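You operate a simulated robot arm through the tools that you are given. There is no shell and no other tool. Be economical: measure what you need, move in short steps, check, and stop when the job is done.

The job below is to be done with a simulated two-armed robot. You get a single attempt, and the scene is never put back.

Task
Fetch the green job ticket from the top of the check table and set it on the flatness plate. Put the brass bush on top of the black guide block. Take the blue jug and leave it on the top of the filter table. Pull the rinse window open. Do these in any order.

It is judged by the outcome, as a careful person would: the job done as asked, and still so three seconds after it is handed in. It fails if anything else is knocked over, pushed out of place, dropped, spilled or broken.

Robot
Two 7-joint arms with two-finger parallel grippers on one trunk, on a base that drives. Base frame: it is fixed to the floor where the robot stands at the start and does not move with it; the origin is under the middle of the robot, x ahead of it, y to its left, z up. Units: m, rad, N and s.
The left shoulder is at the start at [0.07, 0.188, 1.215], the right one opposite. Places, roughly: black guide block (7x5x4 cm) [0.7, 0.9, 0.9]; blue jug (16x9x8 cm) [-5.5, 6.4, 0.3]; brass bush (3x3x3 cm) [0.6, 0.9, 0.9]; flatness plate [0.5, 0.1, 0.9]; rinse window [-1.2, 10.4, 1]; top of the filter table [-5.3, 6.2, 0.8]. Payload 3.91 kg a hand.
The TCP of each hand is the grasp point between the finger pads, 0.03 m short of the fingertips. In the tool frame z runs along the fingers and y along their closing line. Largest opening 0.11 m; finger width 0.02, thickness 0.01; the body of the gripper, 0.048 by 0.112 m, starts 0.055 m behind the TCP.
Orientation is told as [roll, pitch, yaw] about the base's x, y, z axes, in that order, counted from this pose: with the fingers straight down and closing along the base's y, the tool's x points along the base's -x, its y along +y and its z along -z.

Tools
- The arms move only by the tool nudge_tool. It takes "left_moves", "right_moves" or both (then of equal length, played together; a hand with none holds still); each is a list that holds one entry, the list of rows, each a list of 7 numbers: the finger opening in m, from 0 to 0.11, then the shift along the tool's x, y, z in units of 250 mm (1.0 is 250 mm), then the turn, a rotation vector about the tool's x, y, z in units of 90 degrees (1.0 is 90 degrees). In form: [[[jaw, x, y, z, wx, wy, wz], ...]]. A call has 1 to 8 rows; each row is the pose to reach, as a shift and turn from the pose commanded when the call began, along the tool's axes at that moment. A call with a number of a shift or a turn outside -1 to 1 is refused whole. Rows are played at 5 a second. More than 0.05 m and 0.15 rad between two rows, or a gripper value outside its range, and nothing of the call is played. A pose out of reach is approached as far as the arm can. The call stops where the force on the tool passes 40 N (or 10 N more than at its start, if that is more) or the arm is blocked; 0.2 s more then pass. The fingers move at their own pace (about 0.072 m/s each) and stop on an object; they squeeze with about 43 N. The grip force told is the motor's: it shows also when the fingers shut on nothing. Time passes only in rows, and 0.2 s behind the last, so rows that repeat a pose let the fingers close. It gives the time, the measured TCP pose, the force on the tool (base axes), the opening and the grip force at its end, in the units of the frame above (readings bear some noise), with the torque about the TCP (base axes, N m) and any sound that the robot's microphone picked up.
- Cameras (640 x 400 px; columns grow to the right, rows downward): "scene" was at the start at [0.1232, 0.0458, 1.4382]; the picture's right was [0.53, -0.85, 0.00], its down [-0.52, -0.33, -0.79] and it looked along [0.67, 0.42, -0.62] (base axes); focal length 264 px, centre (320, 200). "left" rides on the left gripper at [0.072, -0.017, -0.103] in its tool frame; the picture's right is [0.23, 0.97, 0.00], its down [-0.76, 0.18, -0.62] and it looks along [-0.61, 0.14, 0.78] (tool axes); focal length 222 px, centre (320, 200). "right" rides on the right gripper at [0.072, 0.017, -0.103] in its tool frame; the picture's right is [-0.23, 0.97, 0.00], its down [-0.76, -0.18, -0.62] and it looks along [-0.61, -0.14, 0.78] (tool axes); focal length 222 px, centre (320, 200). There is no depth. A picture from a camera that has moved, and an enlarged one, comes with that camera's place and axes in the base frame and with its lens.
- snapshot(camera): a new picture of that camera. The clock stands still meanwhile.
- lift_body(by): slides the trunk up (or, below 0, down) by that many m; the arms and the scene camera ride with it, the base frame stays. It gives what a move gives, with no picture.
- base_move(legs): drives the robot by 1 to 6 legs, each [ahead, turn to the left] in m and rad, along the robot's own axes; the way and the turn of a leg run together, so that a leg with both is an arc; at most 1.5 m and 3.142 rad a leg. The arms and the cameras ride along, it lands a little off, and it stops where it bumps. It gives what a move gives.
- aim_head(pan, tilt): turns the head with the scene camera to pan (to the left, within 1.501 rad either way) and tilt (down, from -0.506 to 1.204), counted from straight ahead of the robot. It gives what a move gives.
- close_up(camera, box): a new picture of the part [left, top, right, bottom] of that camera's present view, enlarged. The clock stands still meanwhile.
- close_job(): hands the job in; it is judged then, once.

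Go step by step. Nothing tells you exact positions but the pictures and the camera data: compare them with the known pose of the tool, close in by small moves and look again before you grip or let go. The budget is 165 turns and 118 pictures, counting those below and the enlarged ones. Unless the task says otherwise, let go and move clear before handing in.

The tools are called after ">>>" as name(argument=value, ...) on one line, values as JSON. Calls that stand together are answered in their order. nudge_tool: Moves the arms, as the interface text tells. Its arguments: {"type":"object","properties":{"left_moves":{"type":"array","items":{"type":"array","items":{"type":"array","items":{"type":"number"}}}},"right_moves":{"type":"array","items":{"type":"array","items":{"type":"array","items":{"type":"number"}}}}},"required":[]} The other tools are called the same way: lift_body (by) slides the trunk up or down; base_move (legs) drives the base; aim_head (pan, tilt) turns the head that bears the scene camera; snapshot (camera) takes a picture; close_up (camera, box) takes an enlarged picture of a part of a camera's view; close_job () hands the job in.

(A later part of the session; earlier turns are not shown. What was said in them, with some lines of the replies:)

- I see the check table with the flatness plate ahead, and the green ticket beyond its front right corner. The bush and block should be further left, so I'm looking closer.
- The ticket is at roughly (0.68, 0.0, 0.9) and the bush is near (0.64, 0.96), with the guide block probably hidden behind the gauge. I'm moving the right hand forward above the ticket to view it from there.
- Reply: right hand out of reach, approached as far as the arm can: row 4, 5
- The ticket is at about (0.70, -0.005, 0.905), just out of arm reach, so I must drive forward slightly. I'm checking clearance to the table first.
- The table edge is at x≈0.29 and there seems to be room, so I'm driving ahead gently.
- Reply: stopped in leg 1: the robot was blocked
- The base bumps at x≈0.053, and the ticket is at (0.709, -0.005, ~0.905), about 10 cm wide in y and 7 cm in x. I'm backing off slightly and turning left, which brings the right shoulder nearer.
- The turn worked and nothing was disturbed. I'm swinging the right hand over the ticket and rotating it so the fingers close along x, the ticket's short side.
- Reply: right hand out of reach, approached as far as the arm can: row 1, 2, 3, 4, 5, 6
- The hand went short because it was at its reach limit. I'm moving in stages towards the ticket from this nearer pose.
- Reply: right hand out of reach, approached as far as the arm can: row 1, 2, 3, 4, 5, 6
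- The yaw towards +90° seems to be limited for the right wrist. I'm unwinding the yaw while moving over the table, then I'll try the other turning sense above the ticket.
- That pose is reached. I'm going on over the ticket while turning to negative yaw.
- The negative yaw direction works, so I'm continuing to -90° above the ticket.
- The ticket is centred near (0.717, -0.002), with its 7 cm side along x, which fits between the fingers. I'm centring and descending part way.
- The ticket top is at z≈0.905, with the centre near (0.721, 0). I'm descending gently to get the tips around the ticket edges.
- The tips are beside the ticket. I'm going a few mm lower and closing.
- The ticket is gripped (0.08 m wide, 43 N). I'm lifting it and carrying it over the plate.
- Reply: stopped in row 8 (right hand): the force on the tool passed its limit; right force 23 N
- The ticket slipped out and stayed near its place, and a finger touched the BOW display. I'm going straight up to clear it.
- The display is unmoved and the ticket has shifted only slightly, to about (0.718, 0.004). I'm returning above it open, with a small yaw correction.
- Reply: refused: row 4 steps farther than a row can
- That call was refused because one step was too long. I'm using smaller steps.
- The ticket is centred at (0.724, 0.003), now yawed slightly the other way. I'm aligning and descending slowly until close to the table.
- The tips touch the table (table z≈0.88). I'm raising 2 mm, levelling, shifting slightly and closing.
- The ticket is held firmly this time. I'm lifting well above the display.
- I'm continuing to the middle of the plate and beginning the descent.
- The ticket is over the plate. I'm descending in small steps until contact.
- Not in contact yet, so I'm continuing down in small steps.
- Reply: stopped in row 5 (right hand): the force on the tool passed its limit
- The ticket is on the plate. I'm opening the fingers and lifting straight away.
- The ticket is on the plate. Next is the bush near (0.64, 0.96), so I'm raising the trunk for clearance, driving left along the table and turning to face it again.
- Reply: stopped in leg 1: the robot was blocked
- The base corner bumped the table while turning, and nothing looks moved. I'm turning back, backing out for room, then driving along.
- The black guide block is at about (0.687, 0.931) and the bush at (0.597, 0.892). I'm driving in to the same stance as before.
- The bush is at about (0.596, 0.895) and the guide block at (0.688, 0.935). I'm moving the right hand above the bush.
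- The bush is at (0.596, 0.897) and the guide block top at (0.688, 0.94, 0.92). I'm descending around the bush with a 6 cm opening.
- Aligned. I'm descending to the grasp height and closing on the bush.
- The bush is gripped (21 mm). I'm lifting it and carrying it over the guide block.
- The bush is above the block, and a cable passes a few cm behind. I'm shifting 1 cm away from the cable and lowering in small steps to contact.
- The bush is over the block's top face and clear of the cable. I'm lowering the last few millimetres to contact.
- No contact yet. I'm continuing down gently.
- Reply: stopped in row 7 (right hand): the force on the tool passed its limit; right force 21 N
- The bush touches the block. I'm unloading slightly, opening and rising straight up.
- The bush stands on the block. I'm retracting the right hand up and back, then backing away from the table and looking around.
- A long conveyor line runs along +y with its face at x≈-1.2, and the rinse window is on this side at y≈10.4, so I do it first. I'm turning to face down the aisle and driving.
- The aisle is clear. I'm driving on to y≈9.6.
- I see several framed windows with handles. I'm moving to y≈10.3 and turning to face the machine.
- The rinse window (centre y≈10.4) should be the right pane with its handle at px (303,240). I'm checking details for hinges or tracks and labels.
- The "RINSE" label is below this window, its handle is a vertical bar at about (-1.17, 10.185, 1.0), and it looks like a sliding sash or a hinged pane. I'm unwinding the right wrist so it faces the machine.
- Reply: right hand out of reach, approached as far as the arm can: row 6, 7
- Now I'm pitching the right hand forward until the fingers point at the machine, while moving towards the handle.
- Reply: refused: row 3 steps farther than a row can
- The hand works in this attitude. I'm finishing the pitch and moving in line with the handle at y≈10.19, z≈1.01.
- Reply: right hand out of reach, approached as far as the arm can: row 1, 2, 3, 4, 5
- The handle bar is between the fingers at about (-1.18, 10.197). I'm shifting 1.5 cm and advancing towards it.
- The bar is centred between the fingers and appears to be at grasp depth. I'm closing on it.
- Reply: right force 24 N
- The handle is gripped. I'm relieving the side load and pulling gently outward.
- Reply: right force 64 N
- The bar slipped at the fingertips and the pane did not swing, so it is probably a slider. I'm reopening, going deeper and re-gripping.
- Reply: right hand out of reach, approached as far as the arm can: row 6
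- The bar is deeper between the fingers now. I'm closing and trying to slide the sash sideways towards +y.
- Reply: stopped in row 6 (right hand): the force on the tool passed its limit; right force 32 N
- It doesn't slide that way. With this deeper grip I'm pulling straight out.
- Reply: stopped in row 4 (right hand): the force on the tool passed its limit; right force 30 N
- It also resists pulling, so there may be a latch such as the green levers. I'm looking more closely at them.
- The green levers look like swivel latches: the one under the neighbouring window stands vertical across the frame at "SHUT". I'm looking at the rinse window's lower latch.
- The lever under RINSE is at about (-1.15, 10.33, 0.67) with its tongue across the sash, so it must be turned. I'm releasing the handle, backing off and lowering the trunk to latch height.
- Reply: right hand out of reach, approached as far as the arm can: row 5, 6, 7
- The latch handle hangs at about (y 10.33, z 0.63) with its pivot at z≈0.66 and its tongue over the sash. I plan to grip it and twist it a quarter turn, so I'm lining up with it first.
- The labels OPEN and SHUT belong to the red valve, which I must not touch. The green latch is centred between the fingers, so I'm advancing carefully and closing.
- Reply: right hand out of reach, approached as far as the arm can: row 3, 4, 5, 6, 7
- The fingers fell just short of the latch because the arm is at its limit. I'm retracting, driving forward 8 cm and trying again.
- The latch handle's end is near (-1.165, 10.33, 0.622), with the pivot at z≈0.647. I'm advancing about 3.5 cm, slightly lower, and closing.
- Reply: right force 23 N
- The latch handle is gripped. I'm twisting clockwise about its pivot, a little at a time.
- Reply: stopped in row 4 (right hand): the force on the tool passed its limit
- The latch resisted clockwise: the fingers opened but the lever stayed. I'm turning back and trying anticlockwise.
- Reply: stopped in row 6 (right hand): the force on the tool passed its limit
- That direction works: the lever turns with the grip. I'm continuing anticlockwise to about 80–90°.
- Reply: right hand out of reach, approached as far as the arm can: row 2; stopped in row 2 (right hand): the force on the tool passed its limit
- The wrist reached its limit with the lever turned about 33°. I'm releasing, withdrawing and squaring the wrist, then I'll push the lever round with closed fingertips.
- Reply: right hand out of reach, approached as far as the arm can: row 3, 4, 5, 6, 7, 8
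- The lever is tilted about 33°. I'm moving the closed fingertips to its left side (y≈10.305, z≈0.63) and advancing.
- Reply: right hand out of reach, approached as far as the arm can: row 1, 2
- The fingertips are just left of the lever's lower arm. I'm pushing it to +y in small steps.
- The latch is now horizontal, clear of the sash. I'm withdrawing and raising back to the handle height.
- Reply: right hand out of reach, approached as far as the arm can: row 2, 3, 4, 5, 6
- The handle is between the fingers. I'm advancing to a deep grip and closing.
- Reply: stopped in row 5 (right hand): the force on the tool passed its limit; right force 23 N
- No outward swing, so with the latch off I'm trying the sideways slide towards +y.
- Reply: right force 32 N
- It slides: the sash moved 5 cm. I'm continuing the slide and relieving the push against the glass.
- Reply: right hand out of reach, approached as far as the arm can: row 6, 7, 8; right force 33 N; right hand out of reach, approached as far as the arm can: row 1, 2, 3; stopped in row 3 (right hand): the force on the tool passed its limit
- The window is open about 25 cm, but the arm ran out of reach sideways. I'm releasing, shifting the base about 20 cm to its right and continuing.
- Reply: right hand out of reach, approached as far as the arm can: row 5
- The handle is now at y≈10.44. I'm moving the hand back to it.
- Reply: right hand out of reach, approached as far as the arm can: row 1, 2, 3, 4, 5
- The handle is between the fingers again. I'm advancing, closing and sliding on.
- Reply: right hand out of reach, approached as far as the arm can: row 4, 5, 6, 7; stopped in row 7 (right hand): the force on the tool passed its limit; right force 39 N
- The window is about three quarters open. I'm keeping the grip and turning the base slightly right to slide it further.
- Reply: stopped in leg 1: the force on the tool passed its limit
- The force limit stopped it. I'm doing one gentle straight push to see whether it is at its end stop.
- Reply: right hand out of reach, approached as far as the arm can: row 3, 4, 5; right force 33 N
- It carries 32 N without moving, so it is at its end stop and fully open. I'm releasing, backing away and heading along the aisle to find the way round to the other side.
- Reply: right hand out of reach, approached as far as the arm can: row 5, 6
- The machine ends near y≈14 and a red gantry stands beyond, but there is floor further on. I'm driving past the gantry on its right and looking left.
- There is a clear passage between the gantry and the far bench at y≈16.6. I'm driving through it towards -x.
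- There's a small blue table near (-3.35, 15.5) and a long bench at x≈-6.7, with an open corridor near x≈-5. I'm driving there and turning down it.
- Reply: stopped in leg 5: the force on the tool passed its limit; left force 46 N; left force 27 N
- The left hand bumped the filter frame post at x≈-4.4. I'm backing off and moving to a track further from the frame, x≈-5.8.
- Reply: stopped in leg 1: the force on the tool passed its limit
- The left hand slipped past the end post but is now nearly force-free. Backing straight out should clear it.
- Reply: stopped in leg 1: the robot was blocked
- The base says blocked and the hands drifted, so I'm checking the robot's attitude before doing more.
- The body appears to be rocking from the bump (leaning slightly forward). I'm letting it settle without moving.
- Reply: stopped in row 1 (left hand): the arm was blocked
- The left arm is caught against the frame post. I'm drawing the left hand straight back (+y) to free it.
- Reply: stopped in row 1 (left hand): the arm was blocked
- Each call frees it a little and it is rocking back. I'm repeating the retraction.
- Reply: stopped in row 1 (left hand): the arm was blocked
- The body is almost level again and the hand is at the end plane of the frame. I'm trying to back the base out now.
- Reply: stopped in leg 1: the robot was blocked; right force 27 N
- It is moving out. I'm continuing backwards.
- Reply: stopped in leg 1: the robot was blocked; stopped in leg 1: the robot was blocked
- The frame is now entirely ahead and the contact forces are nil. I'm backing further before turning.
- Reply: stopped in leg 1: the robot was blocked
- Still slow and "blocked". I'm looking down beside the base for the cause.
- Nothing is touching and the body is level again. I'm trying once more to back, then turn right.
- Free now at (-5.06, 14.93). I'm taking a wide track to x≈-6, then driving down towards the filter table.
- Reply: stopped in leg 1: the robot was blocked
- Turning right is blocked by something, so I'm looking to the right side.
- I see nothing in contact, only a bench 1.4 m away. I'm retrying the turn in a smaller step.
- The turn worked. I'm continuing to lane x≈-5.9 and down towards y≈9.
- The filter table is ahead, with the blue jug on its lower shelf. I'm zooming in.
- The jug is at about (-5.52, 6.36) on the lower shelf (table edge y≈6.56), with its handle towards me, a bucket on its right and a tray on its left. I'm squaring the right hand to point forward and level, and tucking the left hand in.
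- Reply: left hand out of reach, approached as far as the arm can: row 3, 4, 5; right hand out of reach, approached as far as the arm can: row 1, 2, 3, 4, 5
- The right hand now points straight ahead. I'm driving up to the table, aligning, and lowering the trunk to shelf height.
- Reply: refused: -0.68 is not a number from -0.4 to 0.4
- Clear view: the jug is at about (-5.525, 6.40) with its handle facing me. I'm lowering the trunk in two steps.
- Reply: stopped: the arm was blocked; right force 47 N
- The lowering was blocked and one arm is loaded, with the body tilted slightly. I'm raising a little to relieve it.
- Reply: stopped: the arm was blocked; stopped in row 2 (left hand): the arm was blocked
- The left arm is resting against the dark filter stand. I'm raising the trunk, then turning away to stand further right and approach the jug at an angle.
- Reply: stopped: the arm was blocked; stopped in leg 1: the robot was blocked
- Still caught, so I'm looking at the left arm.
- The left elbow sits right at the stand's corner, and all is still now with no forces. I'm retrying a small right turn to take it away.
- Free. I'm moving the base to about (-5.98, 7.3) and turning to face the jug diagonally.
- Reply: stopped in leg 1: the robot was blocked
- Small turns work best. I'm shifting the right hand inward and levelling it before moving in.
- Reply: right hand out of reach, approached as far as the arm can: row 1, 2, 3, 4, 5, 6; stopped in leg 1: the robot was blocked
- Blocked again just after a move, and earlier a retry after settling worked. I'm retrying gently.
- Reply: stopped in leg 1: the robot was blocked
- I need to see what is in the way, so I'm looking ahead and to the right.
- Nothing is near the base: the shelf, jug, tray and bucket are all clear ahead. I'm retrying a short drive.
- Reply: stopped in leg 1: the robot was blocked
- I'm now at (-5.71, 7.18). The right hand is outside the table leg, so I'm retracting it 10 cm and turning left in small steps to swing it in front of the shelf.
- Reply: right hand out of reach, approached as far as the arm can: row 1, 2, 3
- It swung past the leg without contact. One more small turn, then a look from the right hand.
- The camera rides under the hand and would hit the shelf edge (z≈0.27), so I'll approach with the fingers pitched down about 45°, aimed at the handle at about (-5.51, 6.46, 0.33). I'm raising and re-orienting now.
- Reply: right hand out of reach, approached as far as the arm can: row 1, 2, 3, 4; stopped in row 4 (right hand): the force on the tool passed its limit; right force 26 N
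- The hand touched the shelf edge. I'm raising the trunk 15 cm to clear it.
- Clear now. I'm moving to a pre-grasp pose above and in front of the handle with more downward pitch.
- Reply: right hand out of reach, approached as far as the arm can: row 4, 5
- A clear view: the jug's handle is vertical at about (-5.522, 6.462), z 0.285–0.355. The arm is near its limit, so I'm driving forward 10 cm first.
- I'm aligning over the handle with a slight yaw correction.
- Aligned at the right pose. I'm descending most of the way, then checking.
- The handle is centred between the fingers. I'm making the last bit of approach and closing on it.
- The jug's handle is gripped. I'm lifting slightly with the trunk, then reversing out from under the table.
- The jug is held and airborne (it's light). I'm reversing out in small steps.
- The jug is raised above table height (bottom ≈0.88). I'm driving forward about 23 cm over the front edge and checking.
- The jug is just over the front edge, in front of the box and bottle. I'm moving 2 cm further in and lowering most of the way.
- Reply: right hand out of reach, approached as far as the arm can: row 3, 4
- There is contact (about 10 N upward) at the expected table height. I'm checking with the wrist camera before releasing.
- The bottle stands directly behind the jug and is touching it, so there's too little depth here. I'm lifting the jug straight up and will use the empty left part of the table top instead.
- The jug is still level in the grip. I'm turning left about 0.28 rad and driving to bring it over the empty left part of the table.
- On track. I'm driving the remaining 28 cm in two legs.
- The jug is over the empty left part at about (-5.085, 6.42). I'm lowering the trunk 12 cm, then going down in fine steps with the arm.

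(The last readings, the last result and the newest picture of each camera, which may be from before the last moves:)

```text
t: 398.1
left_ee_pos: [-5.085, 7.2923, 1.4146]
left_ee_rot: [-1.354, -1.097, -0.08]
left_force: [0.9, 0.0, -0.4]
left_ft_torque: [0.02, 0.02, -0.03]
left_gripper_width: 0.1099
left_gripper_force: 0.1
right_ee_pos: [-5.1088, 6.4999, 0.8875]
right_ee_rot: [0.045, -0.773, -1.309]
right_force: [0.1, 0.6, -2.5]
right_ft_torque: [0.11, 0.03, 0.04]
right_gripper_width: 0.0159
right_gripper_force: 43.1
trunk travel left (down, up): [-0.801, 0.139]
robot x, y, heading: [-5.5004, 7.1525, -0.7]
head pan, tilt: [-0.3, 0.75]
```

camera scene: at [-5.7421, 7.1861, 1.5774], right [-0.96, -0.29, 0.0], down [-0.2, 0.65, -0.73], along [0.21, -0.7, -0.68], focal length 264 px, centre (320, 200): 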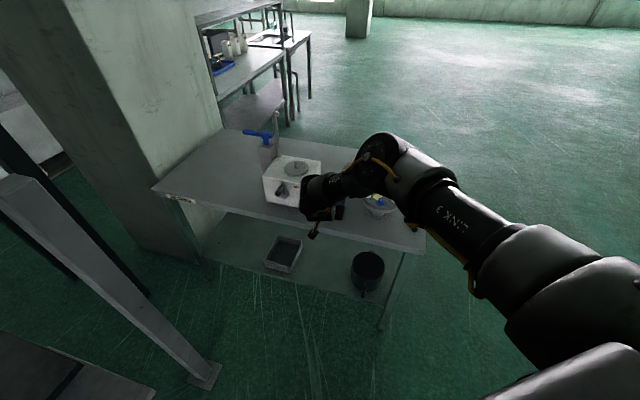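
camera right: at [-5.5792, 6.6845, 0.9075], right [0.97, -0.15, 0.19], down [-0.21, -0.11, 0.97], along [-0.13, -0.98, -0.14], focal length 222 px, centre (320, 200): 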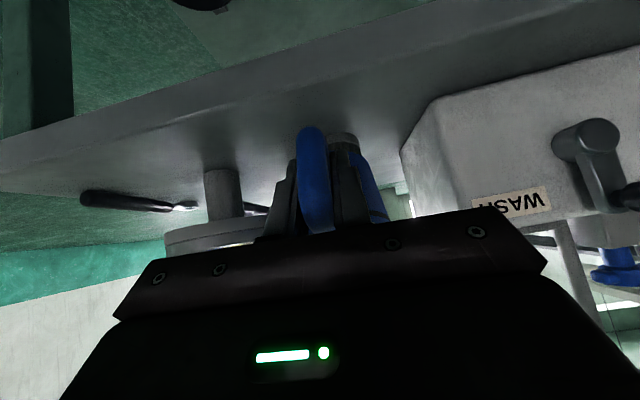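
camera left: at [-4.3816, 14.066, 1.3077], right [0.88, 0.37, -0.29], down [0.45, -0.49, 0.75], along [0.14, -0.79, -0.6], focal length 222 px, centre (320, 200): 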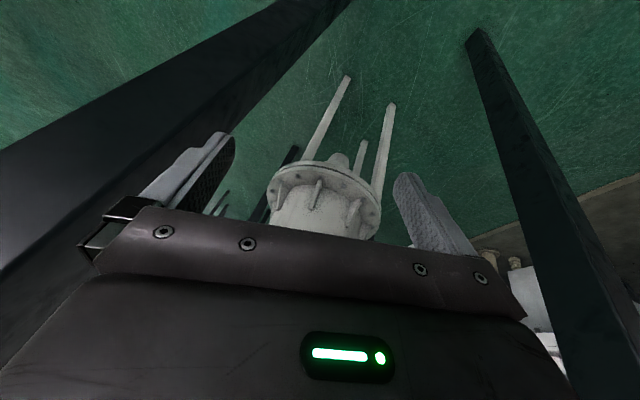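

>>> nudge_tool(right_moves=[[[0.0, 0.01, 0, 0.01, 0, 0, 0], [0.0, 0.018, 0, 0.018, 0, 0, 0], [0.0, 0.026, 0, 0.026, 0, 0, 0], [0.0, 0.034, 0, 0.034, 0, 0, 0]]])

```text
t: 399.1
left_ee_pos: [-5.0831, 7.2932, 1.4136]
left_ee_rot: [-1.353, -1.094, -0.082]
left_force: [0.0, -0.1, 0.5]
left_ft_torque: [0.0, -0.01, 0.03]
left_gripper_width: 0.1102
left_gripper_force: 0.1
right_ee_pos: [-5.1087, 6.5001, 0.8777]
right_ee_rot: [0.045, -0.773, -1.308]
right_force: [-0.5, 0.5, -3.2]
right_ft_torque: [0.1, 0.02, -0.01]
right_gripper_width: 0.0156
right_gripper_force: 43.1
trunk travel left (down, up): [-0.801, 0.139]
robot x, y, heading: [-5.5008, 7.1504, -0.698]
head pan, tilt: [-0.3, 0.75]
```

>>> nudge_tool(right_moves=[[[0.0, 0.009, 0, 0.009, 0, 0, 0], [0.0, 0.017, 0, 0.017, 0, 0, 0], [0.0, 0.025, 0, 0.025, 0, 0, 0], [0.0, 0.033, 0, 0.033, 0, 0, 0], [0.0, 0.041, 0, 0.041, 0, 0, 0]]])

```text
t: 400.3
left_ee_pos: [-5.0853, 7.2921, 1.4143]
left_ee_rot: [-1.352, -1.095, -0.082]
left_force: [1.9, 1.2, -0.9]
left_ft_torque: [0.02, 0.0, 0.04]
left_gripper_width: 0.1099
left_gripper_force: 0.1
right_ee_pos: [-5.1064, 6.5008, 0.862]
right_ee_rot: [0.045, -0.772, -1.309]
right_force: [-0.2, 0.5, -2.2]
right_ft_torque: [0.14, 0.02, 0.02]
right_gripper_width: 0.0157
right_gripper_force: 43.3
trunk travel left (down, up): [-0.801, 0.139]
robot x, y, heading: [-5.5071, 7.1519, -0.698]
head pan, tilt: [-0.3, 0.75]
```

>>> nudge_tool(right_moves=[[[0.0, 0.006, 0, 0.006, 0, 0, 0], [0.0, 0.012, 0, 0.012, 0, 0, 0], [0.0, 0.018, 0, 0.018, 0, 0, 0], [0.0, 0.024, 0, 0.024, 0, 0, 0], [0.0, 0.03, 0, 0.03, 0, 0, 0], [0.0, 0.036, 0, 0.036, 0, 0, 0]]])

```text
t: 401.7
left_ee_pos: [-5.0843, 7.2925, 1.4143]
left_ee_rot: [-1.352, -1.095, -0.082]
left_force: [0.0, -0.1, -0.5]
left_ft_torque: [-0.01, -0.02, 0.0]
left_gripper_width: 0.1101
left_gripper_force: 0.0
right_ee_pos: [-5.1086, 6.5007, 0.8504]
right_ee_rot: [0.046, -0.773, -1.308]
right_force: [-0.4, -0.2, -3.0]
right_ft_torque: [0.1, 0.02, 0.0]
right_gripper_width: 0.0159
right_gripper_force: 43.3
trunk travel left (down, up): [-0.801, 0.139]
robot x, y, heading: [-5.5017, 7.1507, -0.696]
head pan, tilt: [-0.3, 0.75]
```

>>> nudge_tool(right_moves=[[[0.0, 0.007, 0, 0.007, 0, 0, 0], [0.0, 0.014, 0, 0.014, 0, 0, 0], [0.0, 0.021, 0, 0.021, 0, 0, 0], [0.0, 0.028, 0, 0.028, 0, 0, 0], [0.0, 0.035, 0, 0.035, 0, 0, 0], [0.0, 0.042, 0, 0.042, 0, 0, 0]]])

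```text
t: 403.1
left_ee_pos: [-5.0843, 7.2934, 1.4144]
left_ee_rot: [-1.355, -1.099, -0.082]
left_force: [0.2, -0.5, 0.1]
left_ft_torque: [0.0, -0.02, 0.01]
left_gripper_width: 0.11
left_gripper_force: 0.0
right_ee_pos: [-5.1068, 6.5009, 0.8362]
right_ee_rot: [0.049, -0.775, -1.309]
right_force: [-0.9, 0.0, 3.5]
right_ft_torque: [-0.1, -0.08, -0.03]
right_gripper_width: 0.0157
right_gripper_force: 43.2
trunk travel left (down, up): [-0.801, 0.139]
robot x, y, heading: [-5.5002, 7.1507, -0.697]
head pan, tilt: [-0.3, 0.75]
```

Light contact is found (force reversed to +3.5 N). I'm settling 1–2 mm more, then opening and drawing back along the fingers.

>>> nudge_tool(right_moves=[[[0.0, 0.005, 0, 0.005, 0, 0, 0], [0.0, 0.008, 0, 0.008, 0, 0, 0]]])

```text
t: 403.7
left_ee_pos: [-5.0861, 7.2957, 1.4151]
left_ee_rot: [-1.357, -1.097, -0.078]
left_force: [0.4, 0.0, -0.2]
left_ft_torque: [0.0, 0.0, 0.01]
left_gripper_width: 0.11
left_gripper_force: 0.0
right_ee_pos: [-5.1075, 6.5004, 0.8369]
right_ee_rot: [0.049, -0.781, -1.313]
right_force: [-0.3, -0.5, 16.3]
right_ft_torque: [-0.53, -0.14, -0.01]
right_gripper_width: 0.0157
right_gripper_force: 43.1
trunk travel left (down, up): [-0.801, 0.139]
robot x, y, heading: [-5.5047, 7.1521, -0.7]
head pan, tilt: [-0.3, 0.75]
```

Firmly seated. I'm easing off, opening and retracting along the finger direction.

>>> nudge_tool(right_moves=[[[0.0, -0.006, 0, -0.006, 0, 0, 0], [0.025, -0.006, 0, -0.006, 0, 0, 0], [0.05, -0.006, 0, -0.006, 0, 0, 0], [0.06, -0.006, 0, -0.006, 0, 0, 0], [0.06, -0.006, 0, -0.1, 0, 0, 0], [0.06, -0.006, 0, -0.24, 0, 0, 0], [0.06, -0.006, 0, -0.4, 0, 0, 0]]])

>>> base_move(legs=[[-0.15, 0], [-0.15, 0]])

>>> aim_head(pan=-0.3, tilt=0.6)

>>> snapshot(camera="scene")

```text
t: 405.3
left_ee_pos: [-5.0845, 7.2947, 1.4145]
left_ee_rot: [-1.357, -1.099, -0.081]
left_force: [-0.6, 0.4, -1.1]
left_ft_torque: [0.01, -0.01, 0.0]
left_gripper_width: 0.1099
left_gripper_force: 0.1
right_ee_pos: [-5.1299, 6.5666, 0.9039]
right_ee_rot: [0.045, -0.773, -1.307]
right_force: [-0.8, -0.1, 0.4]
right_ft_torque: [0.01, 0.02, -0.01]
right_gripper_width: 0.0601
right_gripper_force: 0.0
trunk travel left (down, up): [-0.801, 0.139]
robot x, y, heading: [-5.504, 7.1513, -0.701]
head pan, tilt: [-0.3, 0.75]
```

```text
t: 407.7
left_ee_pos: [-5.314, 7.4851, 1.4134]
left_ee_rot: [-1.351, -1.097, -0.085]
left_force: [-0.8, 0.3, -0.9]
left_ft_torque: [0.02, -0.02, -0.02]
left_gripper_width: 0.1099
left_gripper_force: 0.0
right_ee_pos: [-5.3621, 6.7575, 0.9046]
right_ee_rot: [0.042, -0.776, -1.308]
right_force: [-1.0, -0.4, -0.4]
right_ft_torque: [0.02, -0.02, 0.04]
right_gripper_width: 0.0598
right_gripper_force: 0.0
trunk travel left (down, up): [-0.801, 0.139]
robot x, y, heading: [-5.7339, 7.341, -0.7]
head pan, tilt: [-0.3, 0.75]
```

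```text
t: 408.4
left_ee_pos: [-5.3171, 7.4865, 1.4149]
left_ee_rot: [-1.354, -1.098, -0.084]
left_force: [-0.2, 1.0, -0.4]
left_ft_torque: [0.0, -0.02, 0.02]
left_gripper_width: 0.1101
left_gripper_force: 0.0
right_ee_pos: [-5.3624, 6.7596, 0.9043]
right_ee_rot: [0.046, -0.775, -1.311]
right_force: [-0.1, -0.5, -0.7]
right_ft_torque: [-0.03, 0.0, 0.03]
right_gripper_width: 0.0601
right_gripper_force: 0.1
trunk travel left (down, up): [-0.801, 0.139]
robot x, y, heading: [-5.7325, 7.3462, -0.695]
head pan, tilt: [-0.3, 0.6]
```

```text
0 pictures are left
camera scene: at [-5.6475, 7.2392, 1.5202], right [-0.84, -0.54, 0.0], down [-0.31, 0.48, -0.83], along [0.45, -0.69, -0.57], focal length 264 px, centre (320, 200)
```

scene: 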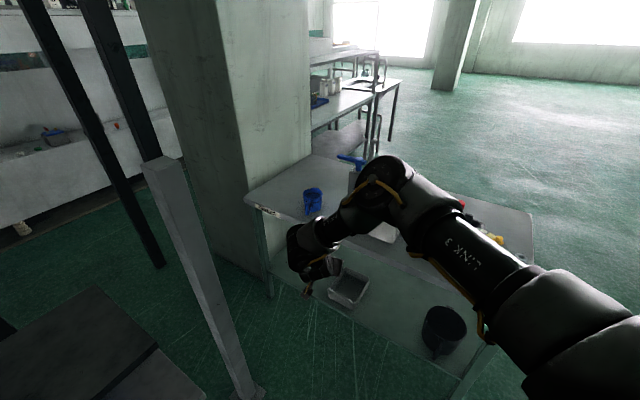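

The jug stands upright on the filter table top, the ticket is on the plate, the bush is on the guide block and the rinse window is open. Both hands are clear, so I'm handing in.

>>> close_job()

```text
The job is handed in.
```

I finished all four tasks and handed in the job, but the robot bumped several things along the way:

- **Ticket:** the green ticket is on the flatness plate. It slipped out of the grip on the first try, and a finger touched the BOW display; the display looked unmoved afterwards.
- **Bush:** the brass bush is standing on the black guide block.
- **Rinse window:** it is slid open to its end stop, about 38 cm. I had to turn the green latch under it first, and that latch is still turned.
- **Jug:** the blue jug is upright on the empty left part of the filter table top. My first spot was too shallow and the jug pressed lightly against something there, probably the bottle. I did not get a clear look at the bottle afterwards.

The robot's base bumped the check table twice, and its left arm got caught on a filter frame post and on the dark filter stand. I saw nothing knocked over, but my pictures ran out after the jug was placed, so I could not look again at the other three tasks or the bumped items.
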